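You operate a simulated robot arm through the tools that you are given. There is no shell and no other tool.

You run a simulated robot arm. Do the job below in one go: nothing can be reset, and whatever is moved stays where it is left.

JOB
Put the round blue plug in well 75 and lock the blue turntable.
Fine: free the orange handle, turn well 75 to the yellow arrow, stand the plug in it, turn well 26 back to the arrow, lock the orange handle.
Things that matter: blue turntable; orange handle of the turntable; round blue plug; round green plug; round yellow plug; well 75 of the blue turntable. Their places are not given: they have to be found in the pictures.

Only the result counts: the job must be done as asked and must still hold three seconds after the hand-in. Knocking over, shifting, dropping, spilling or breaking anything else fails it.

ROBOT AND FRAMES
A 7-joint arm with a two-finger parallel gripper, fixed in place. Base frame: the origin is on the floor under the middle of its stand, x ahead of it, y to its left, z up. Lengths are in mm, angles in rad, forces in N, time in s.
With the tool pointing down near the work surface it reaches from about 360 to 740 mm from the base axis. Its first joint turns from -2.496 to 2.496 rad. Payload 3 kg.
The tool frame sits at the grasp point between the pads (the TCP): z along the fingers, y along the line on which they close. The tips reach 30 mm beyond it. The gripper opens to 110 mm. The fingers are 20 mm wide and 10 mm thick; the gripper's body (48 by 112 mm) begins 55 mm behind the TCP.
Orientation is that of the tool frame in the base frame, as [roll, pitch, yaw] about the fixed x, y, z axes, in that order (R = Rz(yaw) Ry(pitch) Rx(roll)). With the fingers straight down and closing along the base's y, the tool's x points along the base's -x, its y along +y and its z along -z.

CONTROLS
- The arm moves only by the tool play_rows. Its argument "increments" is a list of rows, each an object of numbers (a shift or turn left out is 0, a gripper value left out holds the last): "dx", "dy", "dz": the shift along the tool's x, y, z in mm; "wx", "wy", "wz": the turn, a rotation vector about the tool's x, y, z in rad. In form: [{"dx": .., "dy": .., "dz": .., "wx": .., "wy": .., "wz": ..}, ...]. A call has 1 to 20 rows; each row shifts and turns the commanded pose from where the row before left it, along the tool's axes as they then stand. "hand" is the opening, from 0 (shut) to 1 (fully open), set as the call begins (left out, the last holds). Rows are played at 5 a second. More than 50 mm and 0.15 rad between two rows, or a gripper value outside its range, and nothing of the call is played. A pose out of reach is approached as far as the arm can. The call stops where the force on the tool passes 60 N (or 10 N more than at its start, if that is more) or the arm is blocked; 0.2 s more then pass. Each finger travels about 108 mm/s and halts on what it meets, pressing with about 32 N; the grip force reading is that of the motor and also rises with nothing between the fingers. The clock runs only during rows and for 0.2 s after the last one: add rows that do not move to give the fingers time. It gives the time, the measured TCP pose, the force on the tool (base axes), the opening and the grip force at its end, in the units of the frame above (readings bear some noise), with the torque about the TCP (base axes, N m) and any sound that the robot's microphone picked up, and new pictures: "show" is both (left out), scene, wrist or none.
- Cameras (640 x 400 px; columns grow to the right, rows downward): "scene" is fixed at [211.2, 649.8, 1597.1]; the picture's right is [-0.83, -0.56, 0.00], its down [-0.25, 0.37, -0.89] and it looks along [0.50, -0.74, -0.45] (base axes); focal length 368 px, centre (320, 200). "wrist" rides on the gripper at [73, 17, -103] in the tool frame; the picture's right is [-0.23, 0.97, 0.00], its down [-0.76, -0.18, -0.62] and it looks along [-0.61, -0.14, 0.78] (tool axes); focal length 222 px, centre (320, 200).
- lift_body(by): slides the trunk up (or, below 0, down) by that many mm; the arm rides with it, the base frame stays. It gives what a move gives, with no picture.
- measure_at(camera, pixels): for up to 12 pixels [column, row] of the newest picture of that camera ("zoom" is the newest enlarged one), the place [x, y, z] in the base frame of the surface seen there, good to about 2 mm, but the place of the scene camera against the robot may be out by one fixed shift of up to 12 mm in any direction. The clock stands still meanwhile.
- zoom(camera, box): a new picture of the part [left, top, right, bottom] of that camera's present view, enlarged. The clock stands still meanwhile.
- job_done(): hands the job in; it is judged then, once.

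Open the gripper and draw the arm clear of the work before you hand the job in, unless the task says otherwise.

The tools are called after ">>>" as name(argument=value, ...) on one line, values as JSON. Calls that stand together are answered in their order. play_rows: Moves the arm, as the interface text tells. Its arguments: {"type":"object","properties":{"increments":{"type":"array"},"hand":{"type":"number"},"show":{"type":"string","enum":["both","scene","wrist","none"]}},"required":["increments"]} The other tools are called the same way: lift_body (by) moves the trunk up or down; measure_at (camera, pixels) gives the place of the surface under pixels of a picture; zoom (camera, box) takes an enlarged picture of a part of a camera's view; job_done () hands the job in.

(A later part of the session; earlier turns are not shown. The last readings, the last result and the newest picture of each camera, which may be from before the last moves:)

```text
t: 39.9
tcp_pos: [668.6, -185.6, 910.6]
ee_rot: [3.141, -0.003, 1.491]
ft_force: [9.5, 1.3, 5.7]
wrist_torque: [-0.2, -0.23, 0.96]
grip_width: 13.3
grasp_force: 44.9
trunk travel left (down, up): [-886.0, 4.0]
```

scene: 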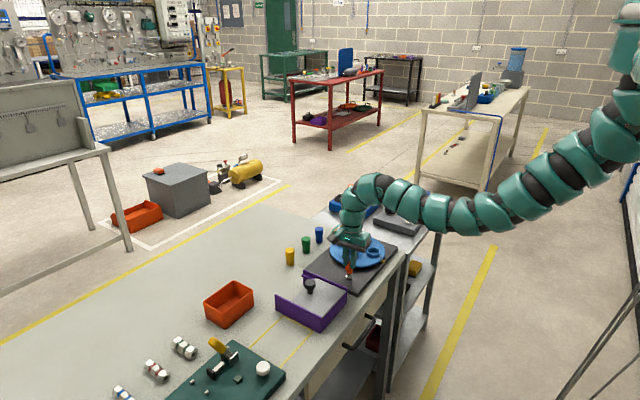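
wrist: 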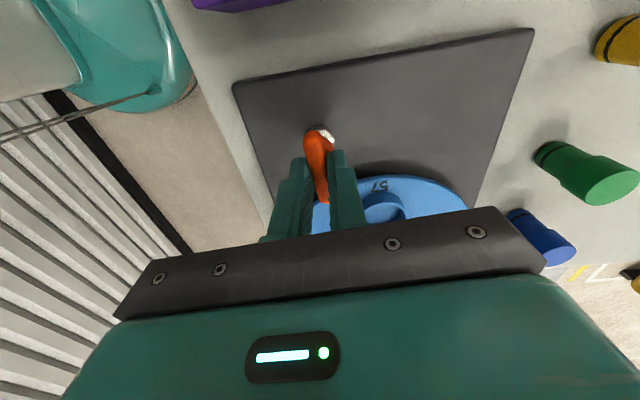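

A stop is felt at about 90° (torque 0.96 N m, bar starting to twist in the grip). I relax slightly, open the fingers and rise, then look at the handle.

>>> play_rows(increments=[{"wz": -0.07}, {}], show="none")

>>> play_rows(increments=[{}, {}, {"dz": -15}, {"dz": -20}, {"dz": -20}, {}], hand=0.4, show="both")

>>> zoom(camera="wrist", box=[250, 60, 400, 210])

```text
t: 40.5
tcp_pos: [669.8, -184.3, 910.9]
ee_rot: [3.141, -0.002, 1.561]
ft_force: [7.5, 3.5, 3.4]
wrist_torque: [-0.01, -0.22, 0.81]
grip_width: 11.9
grasp_force: 45.1
trunk travel left (down, up): [-886.0, 4.0]
```

```text
t: 41.9
tcp_pos: [671.9, -183.8, 966.7]
ee_rot: [-3.141, -0.001, 1.56]
ft_force: [0.8, 0.1, -0.7]
wrist_torque: [-0.01, 0.02, 0.02]
grip_width: 44.2
grasp_force: 0.1
trunk travel left (down, up): [-886.0, 4.0]
```

scene: 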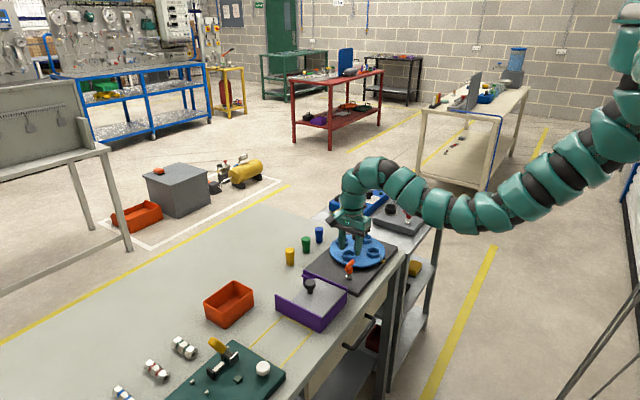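
wrist: 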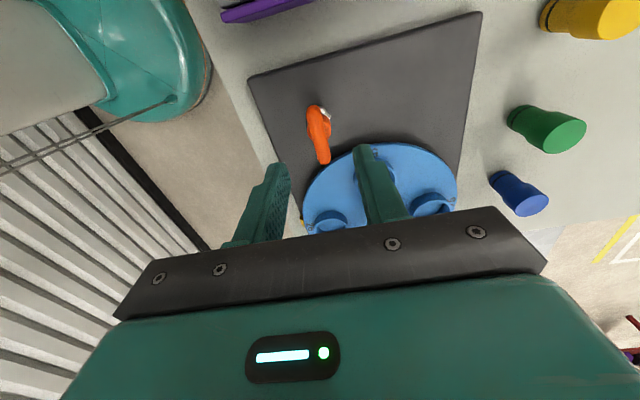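

```text
2.67 times, centred on (325, 135) of wrist
```

zoom: 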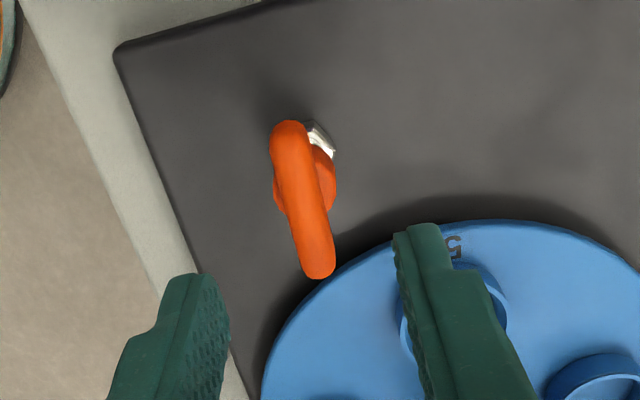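

The handle bar now lies along y (free end stop reached). Next I go up and over to view the knob properly for its centre.

>>> play_rows(increments=[{"dz": -20}, {"dx": -12, "dy": 16, "dz": -5}, {"dx": -13, "dy": 16, "dz": -5}, {"dx": -13, "dy": 16}, {"dx": -13, "dy": 16}, {}], hand=1, show="wrist")

```text
t: 43.3
tcp_pos: [733.7, -237.9, 996.8]
ee_rot: [3.141, -0.001, 1.56]
ft_force: [-0.8, -0.6, -0.4]
wrist_torque: [-0.02, -0.01, 0.01]
grip_width: 109.9
grasp_force: 0.2
trunk travel left (down, up): [-886.0, 4.0]
```

wrist: 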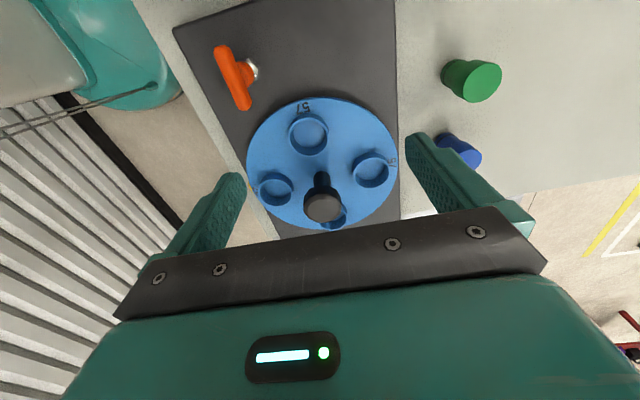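

>>> zoom(camera="wrist", box=[240, 90, 410, 240])

>>> measure_at(camera="wrist", pixels=[[322, 207], [306, 207], [338, 207], [322, 196], [322, 218], [308, 134], [371, 169], [274, 189], [308, 116], [352, 172], [390, 168], [259, 188]])

```text
2.67 times, centred on (325, 165) of wrist
```

zoom: 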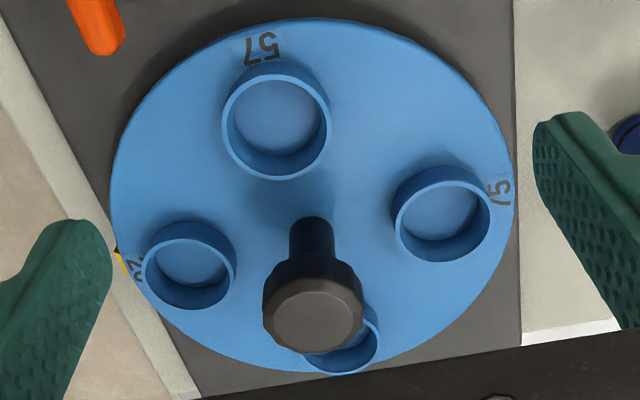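

```text
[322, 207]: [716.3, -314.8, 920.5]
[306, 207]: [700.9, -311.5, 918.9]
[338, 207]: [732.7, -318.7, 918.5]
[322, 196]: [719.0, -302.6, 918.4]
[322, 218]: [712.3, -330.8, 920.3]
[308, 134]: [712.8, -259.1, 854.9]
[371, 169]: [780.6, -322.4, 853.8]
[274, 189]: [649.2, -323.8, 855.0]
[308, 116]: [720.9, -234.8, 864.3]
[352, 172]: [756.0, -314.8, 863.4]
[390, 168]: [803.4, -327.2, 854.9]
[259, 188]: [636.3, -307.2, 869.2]
```

Knob centre is about (715.5,−316.5), top z≈920, diameter about 36. I move above it at z≈962 with a 70 mm opening and check alignment before going down.

>>> play_rows(increments=[{"dx": -20, "dy": -4.3}, {"dx": -20, "dy": -4.3}, {"dx": -20, "dy": -4.3}, {"dx": -19.3, "dy": -4.4}, {"dz": 17}, {"dz": 18}, {}], hand=0.64)

```text
t: 44.9
tcp_pos: [717.0, -316.2, 961.4]
ee_rot: [3.141, -0.001, 1.561]
ft_force: [0.6, 0.5, 0.5]
wrist_torque: [-0.01, -0.03, -0.03]
grip_width: 70.2
grasp_force: 0.1
trunk travel left (down, up): [-886.0, 4.0]
```

scene: 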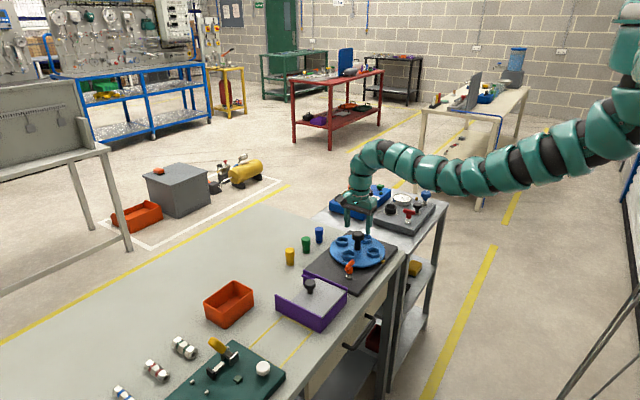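
wrist: 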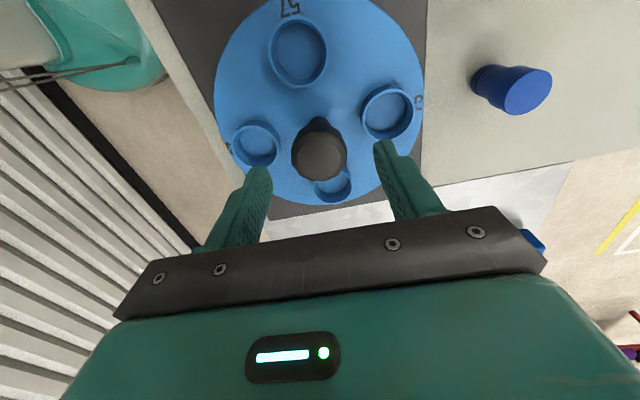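

Knob (320,155) lies midway between the finger tips. I descend to z≈926 and close on the knob.

>>> play_rows(increments=[{"dz": 12}, {"dz": 12}, {"dz": 11}, {}], show="none")

>>> play_rows(increments=[{}, {}, {}], hand=0, show="wrist")

```text
t: 45.9
tcp_pos: [714.9, -314.2, 925.4]
ee_rot: [3.14, -0.002, 1.559]
ft_force: [0.7, -0.1, 0.0]
wrist_torque: [0.04, 0.02, -0.01]
grip_width: 70.5
grasp_force: 0.1
trunk travel left (down, up): [-886.0, 4.0]
```

```text
t: 46.7
tcp_pos: [715.3, -315.4, 925.8]
ee_rot: [3.14, -0.001, 1.561]
ft_force: [0.7, 0.4, -0.7]
wrist_torque: [-0.04, -0.11, 0.01]
grip_width: 41.3
grasp_force: 45.4
trunk travel left (down, up): [-886.0, 4.0]
```

wrist: 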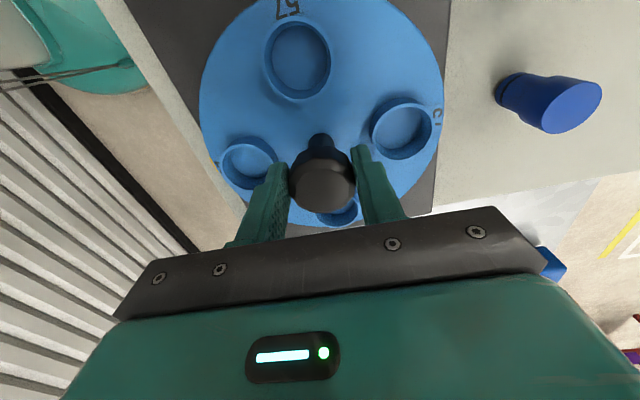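

Gripped (41 mm knob). I test a small turn of −0.15 rad (counter-clockwise from above) and read the torque.

>>> play_rows(increments=[{"wz": -0.05}, {"wz": -0.05}, {"wz": -0.05}, {}], show="wrist")

```text
t: 47.7
tcp_pos: [714.0, -315.0, 926.0]
ee_rot: [-3.141, -0.002, 1.71]
ft_force: [-5.8, -0.5, -2.1]
wrist_torque: [0.14, 0.4, -0.01]
grip_width: 41.6
grasp_force: 44.9
trunk travel left (down, up): [-886.0, 4.0]
```

wrist: 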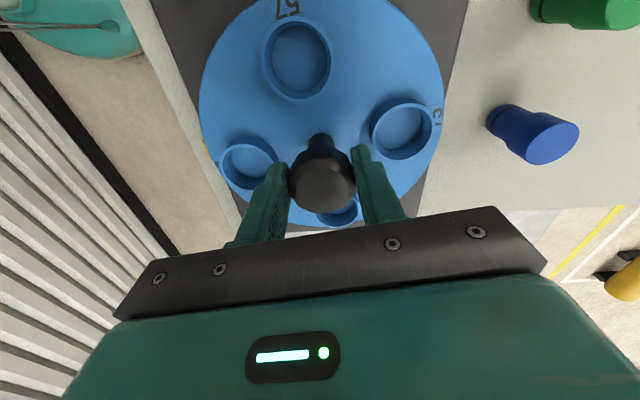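

The disc turned with the hand (57 stays put in the hand's view while the plugs shifted). I continue to about yaw π.

>>> play_rows(increments=[{"dy": -1}, {"wz": -0.1}, {"wz": -0.1}, {"wz": -0.1}, {"wz": -0.1}, {"wz": -0.1}, {"wz": -0.1}, {"wz": -0.1}, {}], show="none")

```text
t: 49.7
tcp_pos: [711.2, -316.9, 925.8]
ee_rot: [3.141, -0.002, 2.41]
ft_force: [-26.2, -2.4, -10.6]
wrist_torque: [0.06, 1.09, -0.07]
grip_width: 41.5
grasp_force: 45.1
trunk travel left (down, up): [-886.0, 4.0]
```

A side force of 26 N shows I'm gripping about 5 mm off the axis (true centre ≈ (715,−320.7)). I correct the commanded position and continue turning about that true centre.

>>> play_rows(increments=[{"dx": 1.4, "dy": -3.1}, {"wz": -0.1, "dy": -0.5}, {"wz": -0.1, "dy": -0.5}, {"wz": -0.1, "dy": -0.5}, {"wz": -0.1, "dy": -0.5}, {"wz": -0.1, "dy": -0.5}, {"wz": -0.1, "dy": -0.5}, {"wz": -0.1, "dy": -0.5}, {}], show="wrist")

```text
t: 51.7
tcp_pos: [709.9, -319.2, 925.9]
ee_rot: [3.14, 0.002, 3.111]
ft_force: [-10.0, 1.1, -10.6]
wrist_torque: [0.0, 0.21, 0.06]
grip_width: 41.3
grasp_force: 44.8
trunk travel left (down, up): [-886.0, 4.0]
```

wrist: 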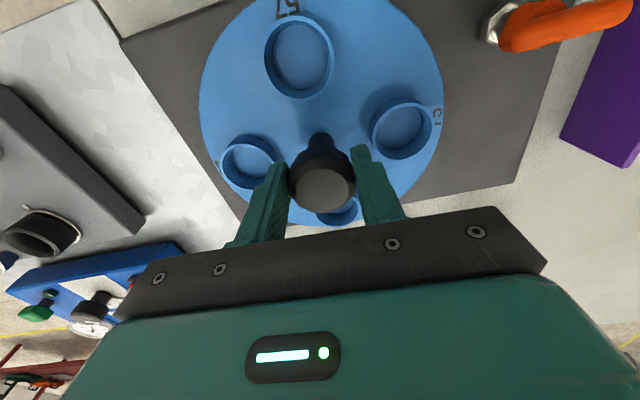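

57 is now at the arrow (about 89° turned). I open, re-centre on the knob axis (715,−320), turn the open hand back by 1.55 rad and regrip.

>>> play_rows(increments=[{}, {}, {"dx": -5.2}, {"wz": 0.14}, {"wz": 0.14}, {"wz": 0.14}, {"wz": 0.14}, {"wz": 0.14}, {"wz": 0.14}, {"wz": 0.14}, {"wz": 0.14}, {"wz": 0.14}, {"wz": 0.14}, {"wz": 0.15}, {}], hand=0.68, show="wrist")

```text
t: 54.9
tcp_pos: [716.4, -319.3, 927.0]
ee_rot: [3.14, 0.0, 1.557]
ft_force: [-0.3, 0.1, -0.8]
wrist_torque: [-0.03, 0.02, -0.04]
grip_width: 74.7
grasp_force: 0.0
trunk travel left (down, up): [-886.0, 4.0]
```

wrist: 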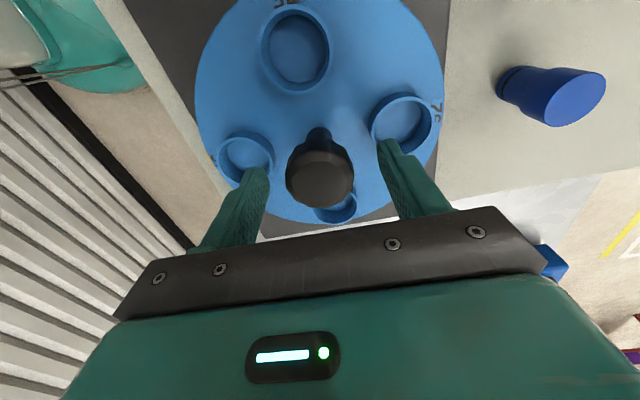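

I close on the knob again and turn another ~1.59 rad counter-clockwise.

>>> play_rows(increments=[{}, {}, {}], hand=0, show="none")

>>> play_rows(increments=[{"wz": -0.1}, {"wz": -0.1}, {"wz": -0.1}, {"wz": -0.1}, {"wz": -0.1}, {"wz": -0.1}, {"wz": -0.1}, {"wz": -0.1}, {}], show="none")

```text
t: 55.7
tcp_pos: [715.9, -319.9, 925.5]
ee_rot: [3.141, -0.003, 1.56]
ft_force: [-3.3, 1.6, -0.4]
wrist_torque: [-0.03, 0.03, -0.02]
grip_width: 41.4
grasp_force: 45.1
trunk travel left (down, up): [-886.0, 4.0]
```

```text
t: 57.7
tcp_pos: [715.0, -319.8, 925.3]
ee_rot: [-3.141, 0.001, 2.361]
ft_force: [3.5, 0.3, -2.0]
wrist_torque: [-0.05, -0.22, 0.05]
grip_width: 41.5
grasp_force: 44.8
trunk travel left (down, up): [-886.0, 4.0]
```

Forces are small now, well centred. I finish the remaining 0.79 rad.

>>> play_rows(increments=[{"wz": -0.1}, {"wz": -0.1}, {"wz": -0.1}, {"wz": -0.1}, {"wz": -0.1}, {"wz": -0.1}, {"wz": -0.1}, {"wz": -0.09}, {}], show="both")

>>> zoom(camera="scene", box=[310, 220, 410, 290])

```text
t: 59.7
tcp_pos: [715.1, -320.0, 925.6]
ee_rot: [3.14, 0.002, -3.133]
ft_force: [-1.8, 0.4, -2.7]
wrist_torque: [-0.01, -0.08, 0.04]
grip_width: 41.5
grasp_force: 44.5
trunk travel left (down, up): [-886.0, 4.0]
```

scene: 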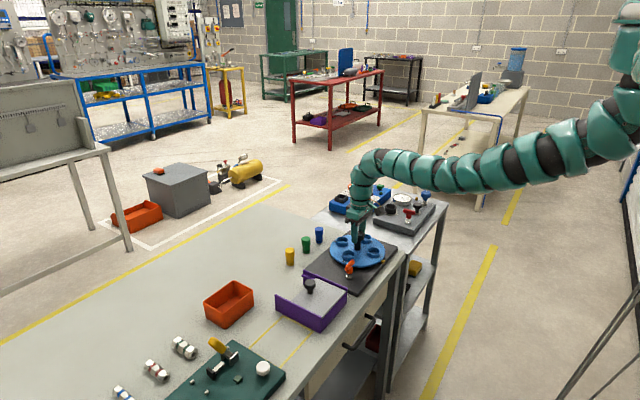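
wrist: 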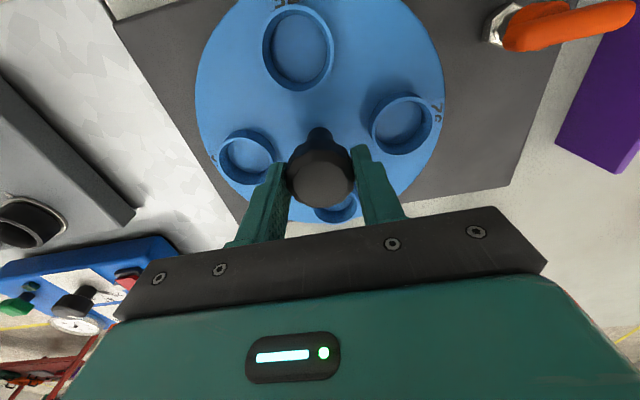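

```text
5.71 times, centred on (360, 255) of scene
```

zoom: 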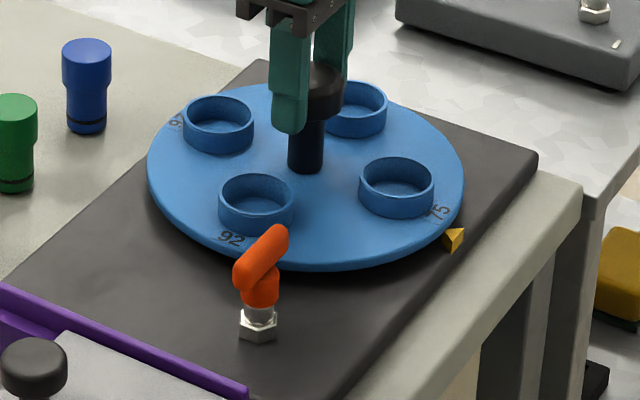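

75 is now at the yellow arrow (label at the same pixel where 26 was). I open the fingers, rise to z≈972, and then move toward the blue plug at about (868,−321).

>>> play_rows(increments=[{}, {}, {"dz": -15}, {"dz": -15}, {"dz": -17}, {"dx": -20}, {"dx": -20}, {"dx": -20}, {}], hand=0.68, show="both")

```text
t: 61.7
tcp_pos: [752.5, -318.0, 979.3]
ee_rot: [-3.142, 0.003, -3.133]
ft_force: [0.8, -0.5, 0.2]
wrist_torque: [-0.04, 0.02, -0.01]
grip_width: 74.8
grasp_force: 0.0
out of reach, approached as far as the arm can: row 7, 8
trunk travel left (down, up): [-886.0, 4.0]
```

scene: 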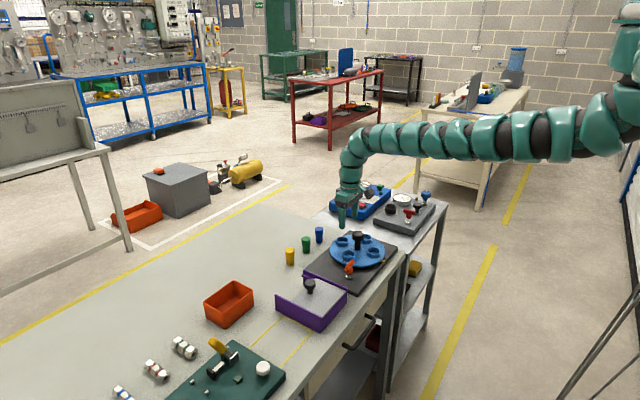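
wrist: 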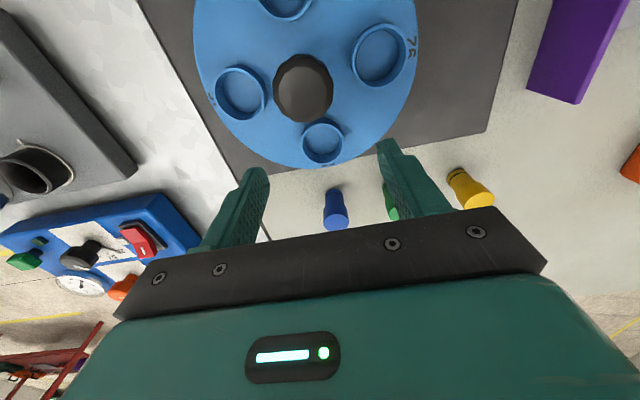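

With the trunk up, reach ends at x≈752; for the plug the shoulder must be lower. I raise the hand 170 mm, drop the trunk 170 mm, and repeat.

>>> play_rows(increments=[{"dx": 6, "dz": -34}, {"dx": 6, "dz": -34}, {"dx": 6, "dz": -34}, {"dx": 6, "dz": -34}, {"dx": 6, "dz": -34}, {}], show="none")

>>> lift_body(by=-150)

>>> play_rows(increments=[{"dx": -10, "dz": -34}, {"dx": -10, "dz": -34}, {"dx": -10, "dz": -34}, {"dx": -10, "dz": -34}, {"dx": -10, "dz": -34}, {}], show="none")

```text
t: 63.1
tcp_pos: [724.0, -318.0, 1149.1]
ee_rot: [3.141, 0.0, -3.133]
ft_force: [-0.1, 0.0, 0.4]
wrist_torque: [0.01, -0.01, -0.04]
grip_width: 74.9
grasp_force: 0.2
trunk travel left (down, up): [-886.0, 4.0]
```

```text
t: 64.8
tcp_pos: [723.8, -319.1, 1000.6]
ee_rot: [-3.141, 0.003, -3.132]
ft_force: [0.3, -0.7, 0.0]
wrist_torque: [0.0, -0.01, 0.07]
grip_width: 74.7
grasp_force: 0.2
trunk travel left (down, up): [-736.0, 154.0]
```

```text
t: 66.2
tcp_pos: [775.6, -315.5, 1171.6]
ee_rot: [-3.14, 0.0, -3.133]
ft_force: [0.1, 0.9, 0.0]
wrist_torque: [0.03, 0.01, 0.0]
grip_width: 74.6
grasp_force: 0.0
trunk travel left (down, up): [-736.0, 154.0]
```

Now I lower the trunk another 190 mm, then move out over the plug.

>>> lift_body(by=-190)

>>> play_rows(increments=[{"dx": -20}, {"dx": -20}, {"dx": -20}, {"dx": -20}, {}], show="both")

```text
t: 68.3
tcp_pos: [776.1, -316.8, 980.6]
ee_rot: [3.141, 0.002, -3.132]
ft_force: [-0.1, -0.4, 0.7]
wrist_torque: [0.0, 0.02, -0.01]
grip_width: 74.5
grasp_force: 0.0
trunk travel left (down, up): [-546.0, 344.0]
```

```text
t: 69.5
tcp_pos: [783.9, -318.7, 981.9]
ee_rot: [3.14, 0.004, -3.133]
ft_force: [-0.4, -0.1, 0.1]
wrist_torque: [-0.01, 0.02, 0.01]
grip_width: 74.7
grasp_force: 0.0
out of reach, approached as far as the arm can: row 1, 2, 3, 4
trunk travel left (down, up): [-546.0, 344.0]
```

scene: 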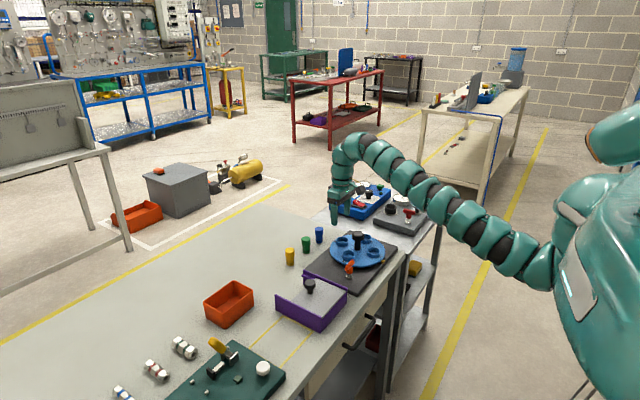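
wrist: 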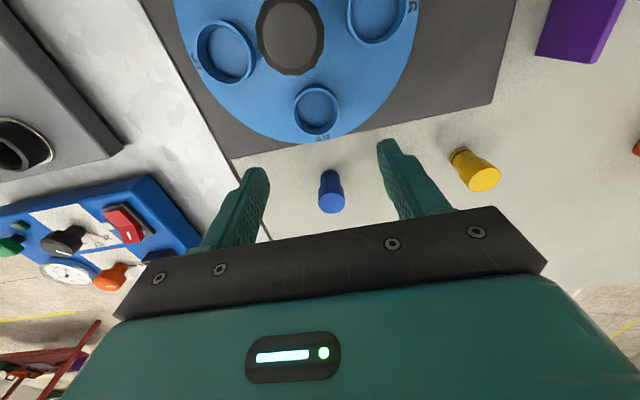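

Even here, straight-down reach stops at x≈784, so the plug at x≈868 needs a tilted hand. I back off slightly, turn the hand 0.3 rad (to keep the camera clear of the knob) and tilt the fingers forward 0.5 rad, with a 60 mm opening.

>>> play_rows(increments=[{"dx": 10, "dz": -15}, {"dx": 10, "dz": -10}, {"wz": 0.15}, {"wz": 0.15}, {"wy": -0.1}, {"wy": -0.1}, {"wy": -0.1}, {"wy": -0.1}, {"wy": -0.1}, {}], hand=0.55, show="both")

```text
t: 71.7
tcp_pos: [765.5, -316.9, 1007.5]
ee_rot: [3.141, 0.5, 2.85]
ft_force: [-0.3, -0.3, 0.1]
wrist_torque: [0.03, -0.02, 0.01]
grip_width: 60.5
grasp_force: 0.0
trunk travel left (down, up): [-546.0, 344.0]
```

scene: 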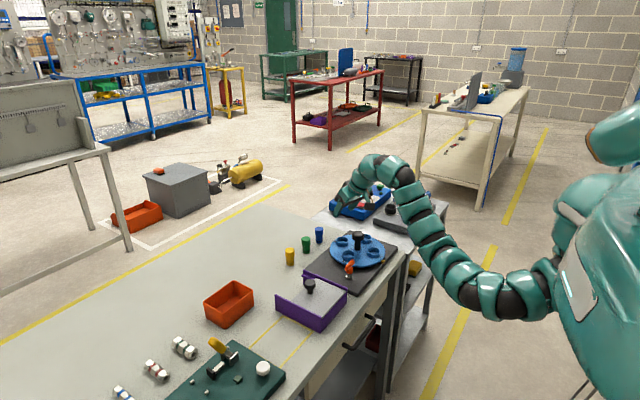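
wrist: 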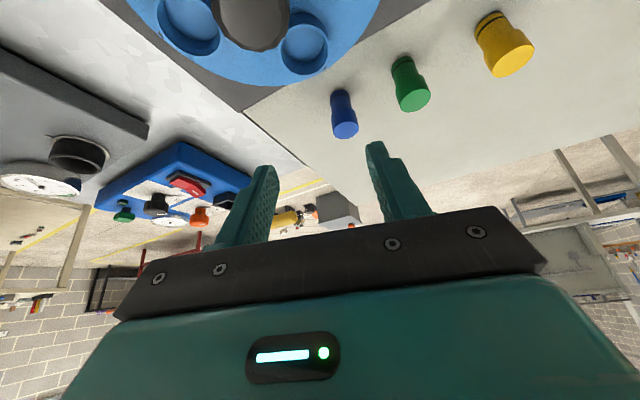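

The tilted pose is reached. I zoom on the blue plug at (343,115) and measure its outline.

>>> zoom(camera="wrist", box=[300, 70, 400, 150])

>>> measure_at(camera="wrist", pixels=[[346, 130], [335, 131], [357, 129], [346, 124], [346, 135], [343, 110], [335, 110], [351, 109], [341, 95], [335, 95], [347, 95], [343, 91]])

```text
5.00 times, centred on (350, 110) of wrist
```

zoom: 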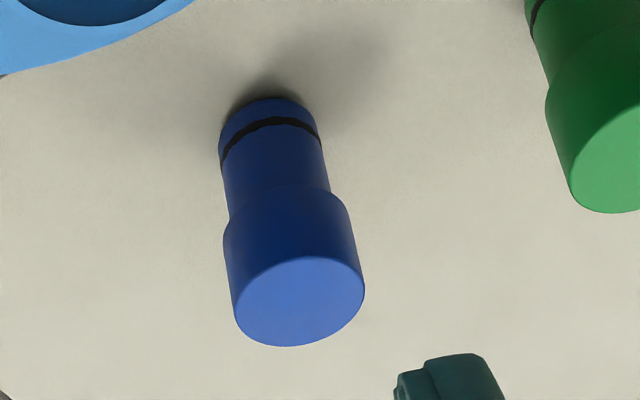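

```text
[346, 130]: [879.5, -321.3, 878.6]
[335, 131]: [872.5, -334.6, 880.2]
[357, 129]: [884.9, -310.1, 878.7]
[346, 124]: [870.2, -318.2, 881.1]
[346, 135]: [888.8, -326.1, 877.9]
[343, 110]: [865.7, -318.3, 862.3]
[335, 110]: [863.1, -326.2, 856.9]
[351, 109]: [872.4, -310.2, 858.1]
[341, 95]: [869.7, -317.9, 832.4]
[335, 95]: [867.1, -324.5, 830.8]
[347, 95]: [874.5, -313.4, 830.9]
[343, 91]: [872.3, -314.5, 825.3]
```

The blue plug's axis is at about (879,−322), top z≈880, wide head (28 mm) from z≈858 up. I move to above it, TCP (879,−322,940), keeping the tilt.

>>> play_rows(increments=[{"dx": -10.7, "dy": 4.6, "dz": 18.7}, {"dx": -10.7, "dy": 4.6, "dz": 18.7}, {"dx": -10.7, "dy": 4.6, "dz": 18.7}, {"dx": -10.7, "dy": 4.6, "dz": 18.7}, {"dx": -10.7, "dy": 4.6, "dz": 18.6}, {"dx": -10.7, "dy": 4.6, "dz": 18.6}, {}], show="both")

```text
t: 73.3
tcp_pos: [878.5, -324.3, 940.7]
ee_rot: [-3.141, 0.502, 2.85]
ft_force: [-0.8, 0.7, -0.3]
wrist_torque: [-0.03, -0.03, 0.0]
grip_width: 60.7
grasp_force: 0.0
trunk travel left (down, up): [-546.0, 344.0]
```

scene: 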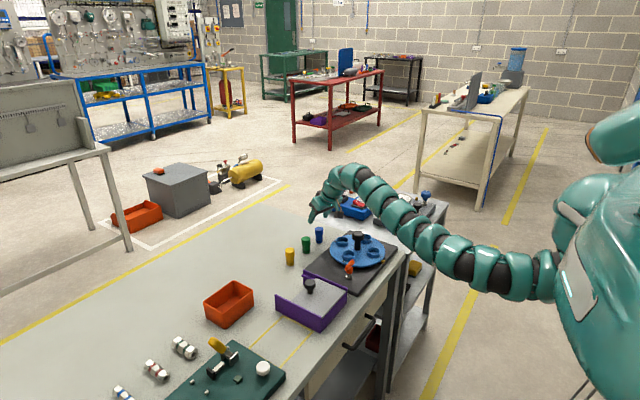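
wrist: 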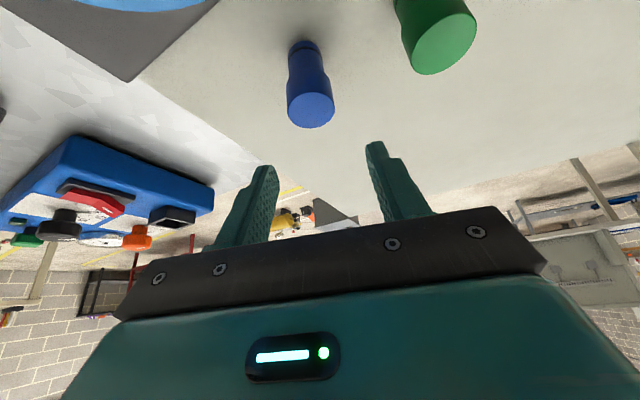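

Reached (878.5,−324,941). I remeasure the plug's top from this closer view.

>>> measure_at(camera="wrist", pixels=[[311, 110], [289, 110], [333, 108], [311, 95], [311, 125], [308, 70], [296, 70], [321, 70], [305, 45], [305, 55], [440, 45], [430, 10]])

>>> zoom(camera="wrist", box=[260, 25, 360, 145])

```text
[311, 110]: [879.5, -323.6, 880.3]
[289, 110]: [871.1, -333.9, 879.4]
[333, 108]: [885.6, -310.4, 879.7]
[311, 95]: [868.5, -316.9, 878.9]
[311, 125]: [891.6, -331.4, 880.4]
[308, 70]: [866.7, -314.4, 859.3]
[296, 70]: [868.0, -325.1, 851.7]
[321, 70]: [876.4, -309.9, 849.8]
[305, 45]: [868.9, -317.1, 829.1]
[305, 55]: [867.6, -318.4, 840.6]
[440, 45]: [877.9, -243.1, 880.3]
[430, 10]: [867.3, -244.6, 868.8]
```

```text
3.33 times, centred on (310, 85) of wrist
```

zoom: 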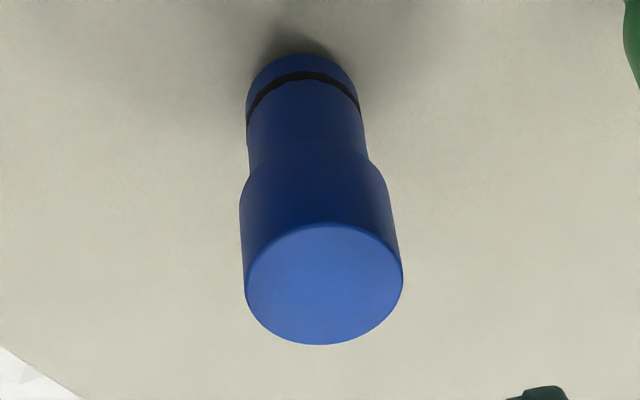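

Plug axis ≈ (879.3,−323.2). I descend vertically to TCP z≈867 with the fingers straddling the plug.

>>> play_rows(increments=[{"dx": 5.8, "dy": 0.2, "dz": 10.8}, {"dx": 5.8, "dy": 0.2, "dz": 10.8}, {"dx": 5.8, "dy": 0.2, "dz": 10.8}, {"dx": 5.8, "dy": 0.2, "dz": 10.8}, {"dx": 5.8, "dy": 0.2, "dz": 10.8}, {"dx": 5.8, "dy": 0.3, "dz": 10.8}, {}], show="both")

```text
t: 74.9
tcp_pos: [881.0, -320.8, 864.8]
ee_rot: [3.14, 0.501, 2.849]
ft_force: [-0.1, 0.3, -0.4]
wrist_torque: [-0.03, -0.01, -0.02]
grip_width: 60.4
grasp_force: 0.1
trunk travel left (down, up): [-546.0, 344.0]
```

scene: 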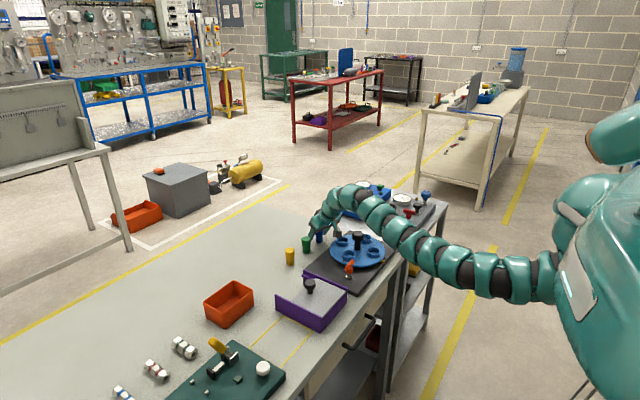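
wrist: 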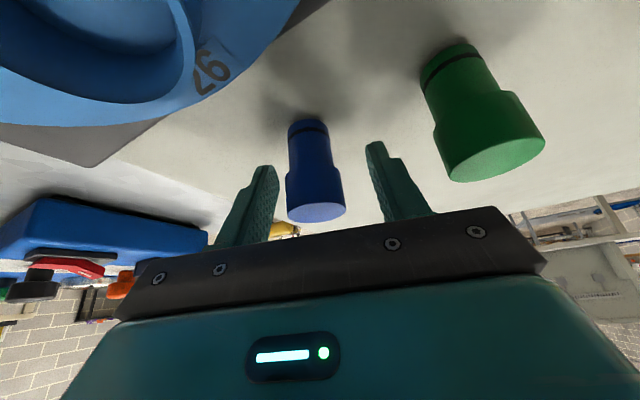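

The plug sits slightly left of the middle between the fingers, so I shift dy −2.5 mm and 2 mm up, then close gently on it.

>>> play_rows(increments=[{"dy": -2.5, "dz": -2}, {}], show="none")

>>> play_rows(increments=[{}, {}, {}], hand=0, show="wrist")

```text
t: 75.5
tcp_pos: [879.4, -321.9, 866.9]
ee_rot: [3.141, 0.501, 2.85]
ft_force: [-0.3, 0.6, 0.0]
wrist_torque: [-0.01, -0.01, 0.02]
grip_width: 60.6
grasp_force: 0.1
trunk travel left (down, up): [-546.0, 344.0]
```

```text
t: 76.3
tcp_pos: [878.9, -323.0, 868.2]
ee_rot: [3.141, 0.501, 2.851]
ft_force: [-0.3, -0.1, 0.3]
wrist_torque: [0.03, -0.01, 0.01]
grip_width: 32.0
grasp_force: 32.0
trunk travel left (down, up): [-546.0, 344.0]
```

wrist: 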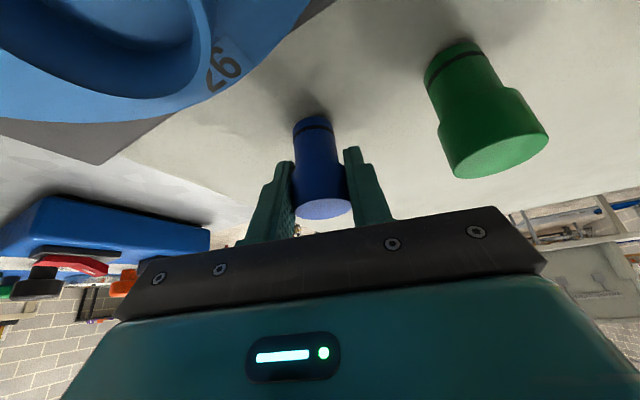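

Gripped at 32 mm width. I lift 30 mm straight up and check the hold.

>>> play_rows(increments=[{"dx": -2.4, "dz": -4.4}, {"dx": -4.8, "dz": -8.8}, {"dx": -7.2, "dz": -13.2}, {}], show="both")

```text
t: 77.3
tcp_pos: [877.3, -323.5, 897.0]
ee_rot: [3.14, 0.5, 2.849]
ft_force: [-0.3, -0.7, -1.1]
wrist_torque: [-0.01, 0.0, 0.0]
grip_width: 31.7
grasp_force: 31.7
trunk travel left (down, up): [-546.0, 344.0]
```

scene: 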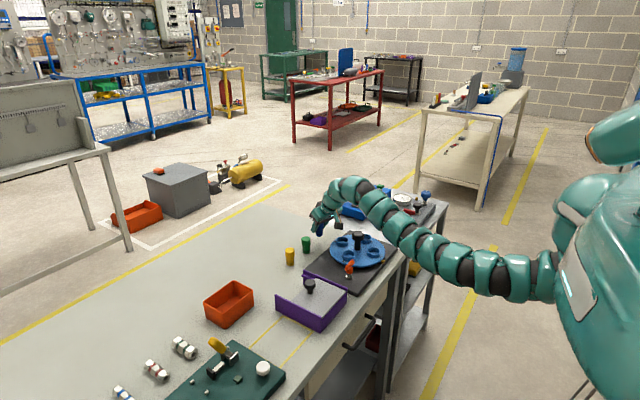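
wrist: 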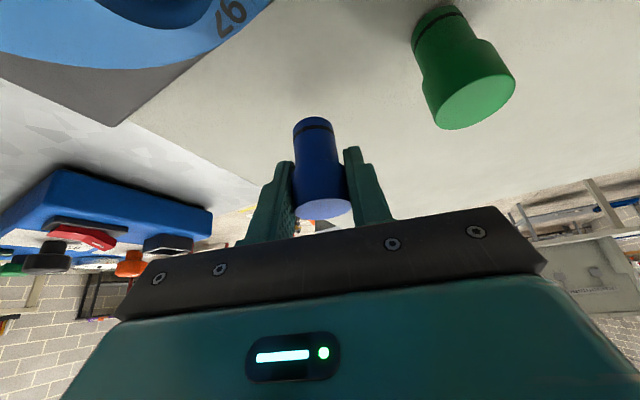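

The plug is held. I raise it to z≈1000 and pull back to x≈780, well above the knob.

>>> play_rows(increments=[{"dx": -12.3, "dz": -22.6}, {"dx": -12.3, "dz": -22.6}, {"dx": -12.4, "dz": -22.6}, {"dx": -12.4, "dz": -22.6}, {"dx": 13.6, "dy": -4.65, "dz": -7.4}, {"dx": 13.6, "dy": -4.65, "dz": -7.4}, {"dx": 13.6, "dy": -4.65, "dz": -7.4}, {"dx": 13.6, "dy": -4.65, "dz": -7.4}, {"dx": 13.6, "dy": -4.65, "dz": -7.4}, {"dx": 13.6, "dy": -4.65, "dz": -7.4}, {}], show="none")

>>> lift_body(by=150)

```text
t: 79.7
tcp_pos: [780.5, -324.5, 1001.6]
ee_rot: [-3.141, 0.501, 2.848]
ft_force: [0.3, 0.4, -1.0]
wrist_torque: [0.01, -0.02, -0.02]
grip_width: 32.0
grasp_force: 31.5
trunk travel left (down, up): [-546.0, 344.0]
```

```text
t: 81.5
tcp_pos: [780.4, -323.5, 1150.8]
ee_rot: [3.14, 0.502, 2.85]
ft_force: [0.1, 0.0, -0.1]
wrist_torque: [0.05, 0.0, 0.0]
grip_width: 31.6
grasp_force: 31.4
trunk travel left (down, up): [-696.0, 194.0]
```

I raise the trunk another 150 mm and then bring the hand back and down toward a point above well 75.

>>> lift_body(by=150)

>>> play_rows(increments=[{"dx": 20.5, "dy": -2.8, "dz": 18.6}, {"dx": 20.5, "dy": -2.8, "dz": 18.6}, {"dx": 20.5, "dy": -2.8, "dz": 18.6}, {"dx": 20.5, "dy": -2.8, "dz": 18.6}, {"dx": 20.5, "dy": -2.8, "dz": 18.6}, {"dx": 20.5, "dy": -2.8, "dz": 18.6}, {"dx": 20.5, "dy": -2.8, "dz": 18.6}, {"dx": 20.5, "dy": -2.8, "dz": 18.6}, {}], show="both")

```text
t: 83.2
tcp_pos: [781.0, -323.8, 1301.1]
ee_rot: [3.139, 0.5, 2.851]
ft_force: [0.1, -0.2, -0.5]
wrist_torque: [-0.01, -0.01, 0.03]
grip_width: 31.9
grasp_force: 31.6
trunk travel left (down, up): [-846.0, 44.0]
```

```text
t: 85.2
tcp_pos: [704.1, -326.8, 1091.5]
ee_rot: [3.141, 0.501, 2.852]
ft_force: [0.7, -0.5, -1.7]
wrist_torque: [0.02, 0.04, 0.01]
grip_width: 32.0
grasp_force: 32.1
trunk travel left (down, up): [-846.0, 44.0]
```

scene: 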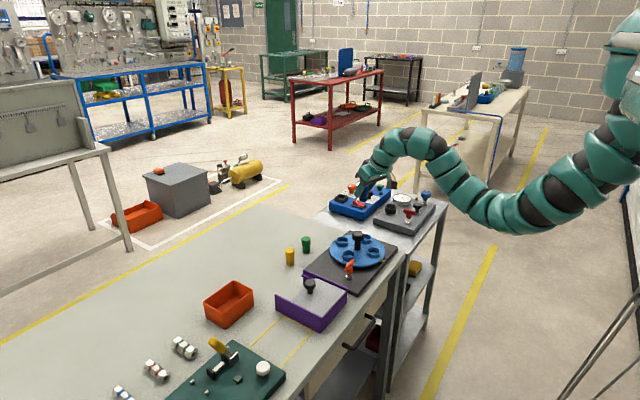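
wrist: 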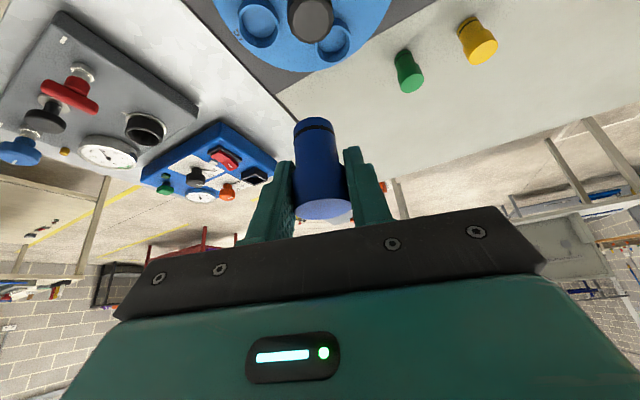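

Now I move to above well 75, around (650,−320,975), to measure the well with the wrist camera.

>>> play_rows(increments=[{"dx": 17.1, "dy": -1.5, "dz": 12.7}, {"dx": 17.1, "dy": -1.5, "dz": 12.7}, {"dx": 17.1, "dy": -1.5, "dz": 12.7}, {"dx": 17.1, "dy": -1.5, "dz": 12.7}, {"dx": 17.1, "dy": -1.5, "dz": 12.7}, {"dx": 17.1, "dy": -1.5, "dz": 12.6}, {}], show="both")

>>> zoom(camera="wrist", box=[250, 20, 400, 220])

```text
t: 86.8
tcp_pos: [650.6, -318.4, 975.5]
ee_rot: [3.14, 0.501, 2.849]
ft_force: [0.5, 0.5, -1.1]
wrist_torque: [-0.04, 0.02, -0.01]
grip_width: 31.7
grasp_force: 31.8
trunk travel left (down, up): [-846.0, 44.0]
```

scene: 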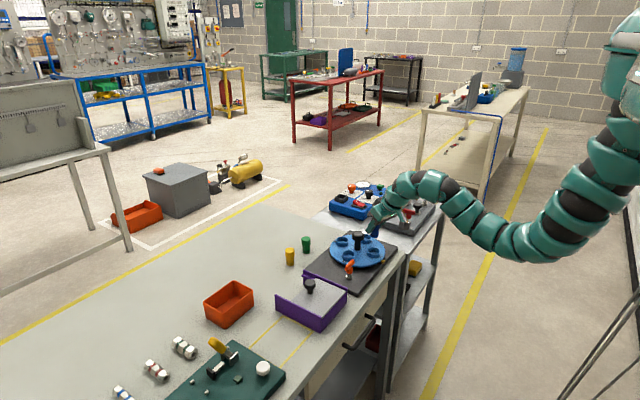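
wrist: 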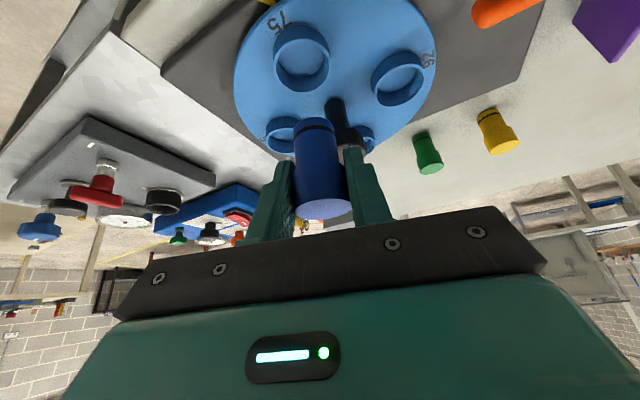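

```text
2.00 times, centred on (325, 120) of wrist
```

zoom: 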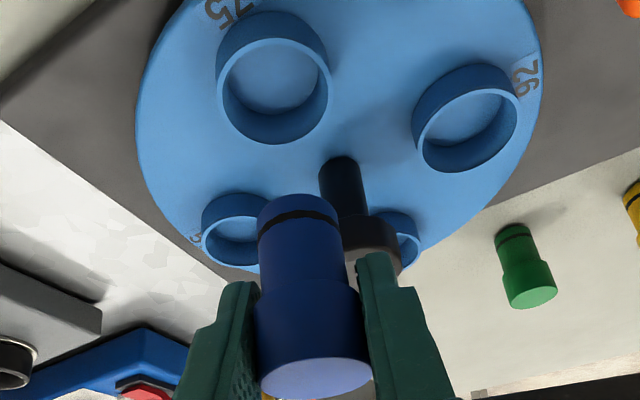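

I zoom on well 75's rim to locate its centre precisely.

>>> zoom(camera="wrist", box=[268, 15, 338, 100])

```text
4.71 times, centred on (303, 58) of wrist
```

zoom: 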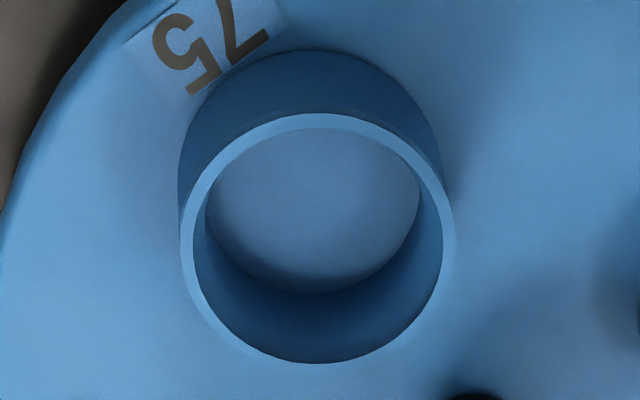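

I measure points on the rim band in this zoom.

>>> measure_at(camera="zoom", pixels=[[187, 240], [448, 235], [318, 121], [313, 361], [222, 158], [408, 150], [222, 325], [418, 315], [318, 230], [240, 200], [390, 200], [315, 325]])

```text
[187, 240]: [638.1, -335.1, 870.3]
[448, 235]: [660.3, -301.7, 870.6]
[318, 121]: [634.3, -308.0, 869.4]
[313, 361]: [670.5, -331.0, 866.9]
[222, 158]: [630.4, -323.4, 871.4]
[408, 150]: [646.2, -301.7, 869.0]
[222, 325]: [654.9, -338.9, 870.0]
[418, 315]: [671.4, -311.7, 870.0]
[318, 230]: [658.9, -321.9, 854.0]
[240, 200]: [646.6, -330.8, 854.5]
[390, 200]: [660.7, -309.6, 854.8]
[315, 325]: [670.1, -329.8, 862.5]
```

Well 75's centre is about (650.8,−319), rim z 870, floor 854, inner width ~38 mm. I lower the plug to TCP z≈925 (plug bottom just above the rim) and check.

>>> play_rows(increments=[{"dx": 4.74, "dy": -0.1, "dz": 8.8}, {"dx": 4.74, "dy": -0.1, "dz": 8.8}, {"dx": 4.74, "dy": -0.1, "dz": 8.8}, {"dx": 4.74, "dy": -0.1, "dz": 8.8}, {"dx": 4.74, "dy": -0.1, "dz": 8.8}, {}, {}], show="both")

>>> zoom(camera="wrist", box=[230, 60, 410, 230])

>>> zoom(camera="scene", box=[330, 205, 420, 275])

```text
t: 88.4
tcp_pos: [649.6, -318.7, 925.3]
ee_rot: [3.141, 0.501, 2.851]
ft_force: [-0.8, -0.2, -0.6]
wrist_torque: [0.0, 0.04, -0.02]
grip_width: 31.6
grasp_force: 32.2
trunk travel left (down, up): [-846.0, 44.0]
```

scene: 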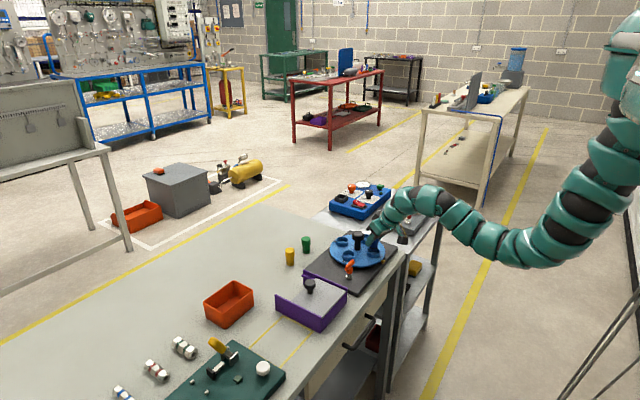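
wrist: 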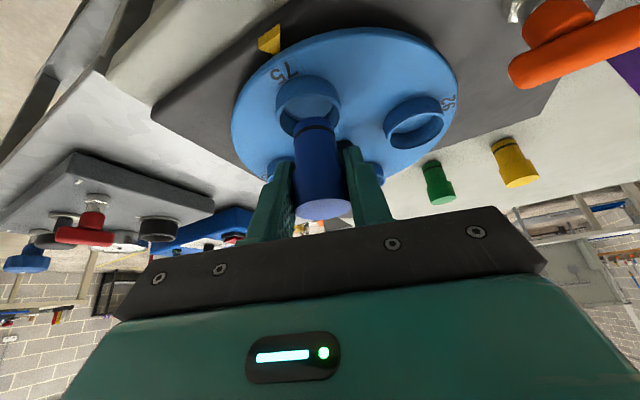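

```text
2.35 times, centred on (320, 145) of wrist
```

zoom: 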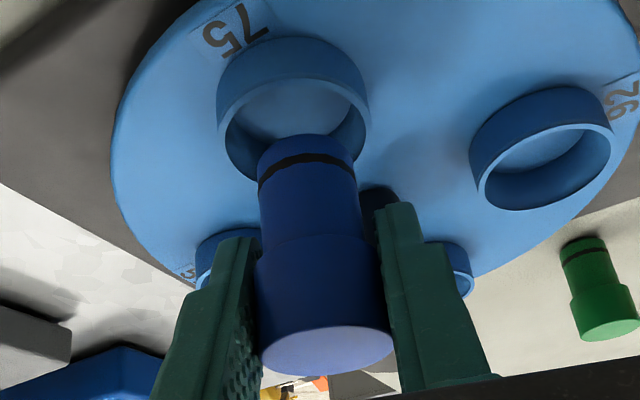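

```text
5.71 times, centred on (375, 240) of scene
```

zoom: 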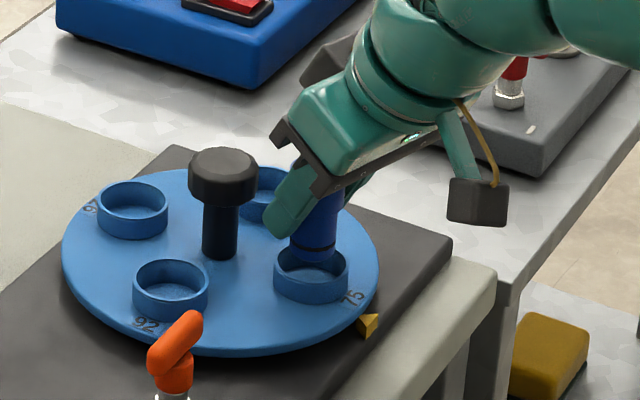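

The plug is over well 75 with its bottom just above the rim. I nudge dy −1 and lower it 20 mm into the well, watching the force.

>>> play_rows(increments=[{"dx": 2.4, "dy": -1, "dz": 4.4}, {"dx": 2.4, "dz": 4.4}, {"dx": 2.4, "dz": 4.4}, {"dx": 2.4, "dz": 4.4}, {}], show="none")

```text
t: 89.6
tcp_pos: [651.3, -320.1, 903.7]
ee_rot: [3.14, 0.502, 2.85]
ft_force: [0.2, -1.1, -1.5]
wrist_torque: [0.02, 0.03, 0.0]
grip_width: 31.9
grasp_force: 31.7
trunk travel left (down, up): [-846.0, 44.0]
```

No contact yet. I lower in 1 mm steps until the floor is felt.

>>> play_rows(increments=[{"dx": 0.48, "dz": 0.88}, {"dx": 0.48, "dz": 0.88}, {}], show="none")

>>> play_rows(increments=[{"dx": 0.48, "dz": 0.88}, {}], show="wrist")

```text
t: 90.4
tcp_pos: [650.8, -320.3, 902.8]
ee_rot: [3.141, 0.501, 2.849]
ft_force: [-0.9, -0.1, -1.3]
wrist_torque: [-0.02, -0.02, 0.02]
grip_width: 31.7
grasp_force: 31.8
trunk travel left (down, up): [-846.0, 44.0]
```

```text
t: 91.0
tcp_pos: [651.3, -319.3, 903.5]
ee_rot: [3.139, 0.502, 2.849]
ft_force: [-0.1, -0.9, 4.4]
wrist_torque: [0.02, 0.03, 0.02]
grip_width: 31.8
grasp_force: 32.2
trunk travel left (down, up): [-846.0, 44.0]
```

wrist: 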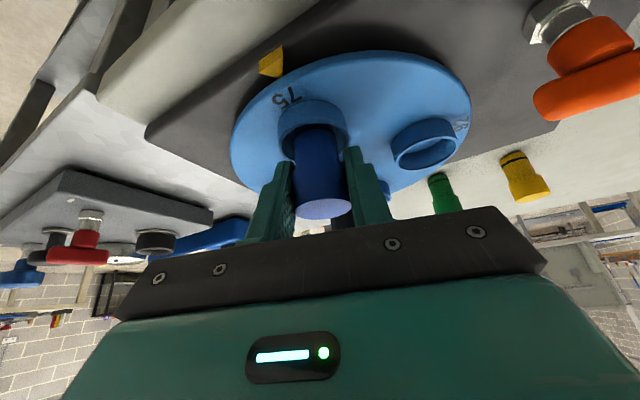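

Contact with the floor (+4.4 N). I release the plug by opening to about 58 mm and check that it stands.

>>> play_rows(increments=[{}, {}, {}], hand=0.53, show="both")

>>> zoom(camera="scene", box=[330, 205, 420, 275])

```text
t: 91.8
tcp_pos: [650.6, -320.2, 902.3]
ee_rot: [-3.141, 0.501, 2.851]
ft_force: [-0.6, 0.9, 0.5]
wrist_torque: [0.01, -0.01, 0.01]
grip_width: 58.2
grasp_force: 0.0
trunk travel left (down, up): [-846.0, 44.0]
```

scene: 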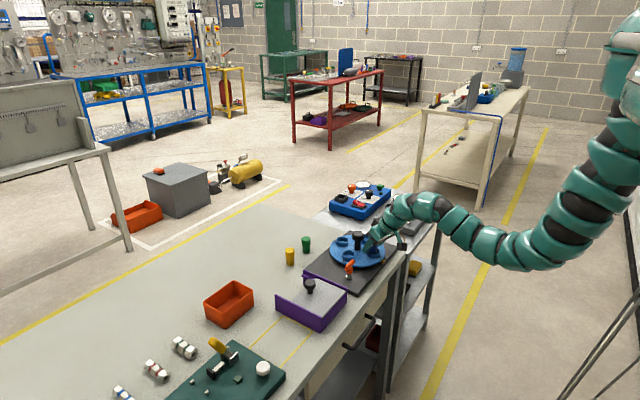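
wrist: 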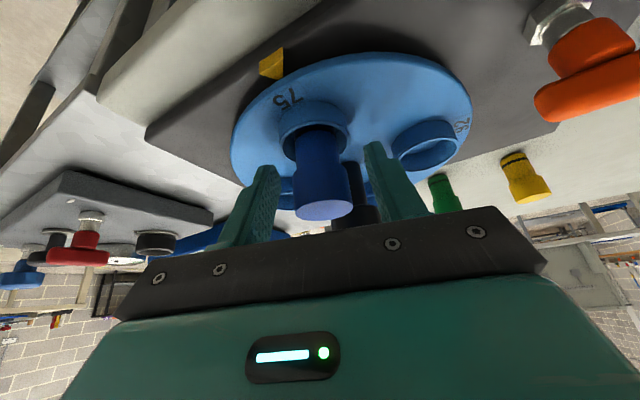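

```text
5.71 times, centred on (375, 240) of scene
```

zoom: 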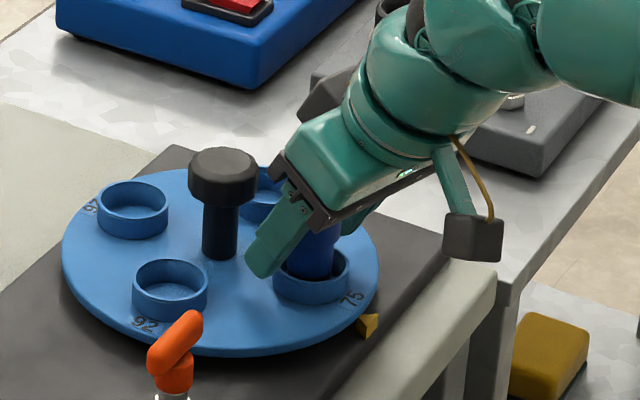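

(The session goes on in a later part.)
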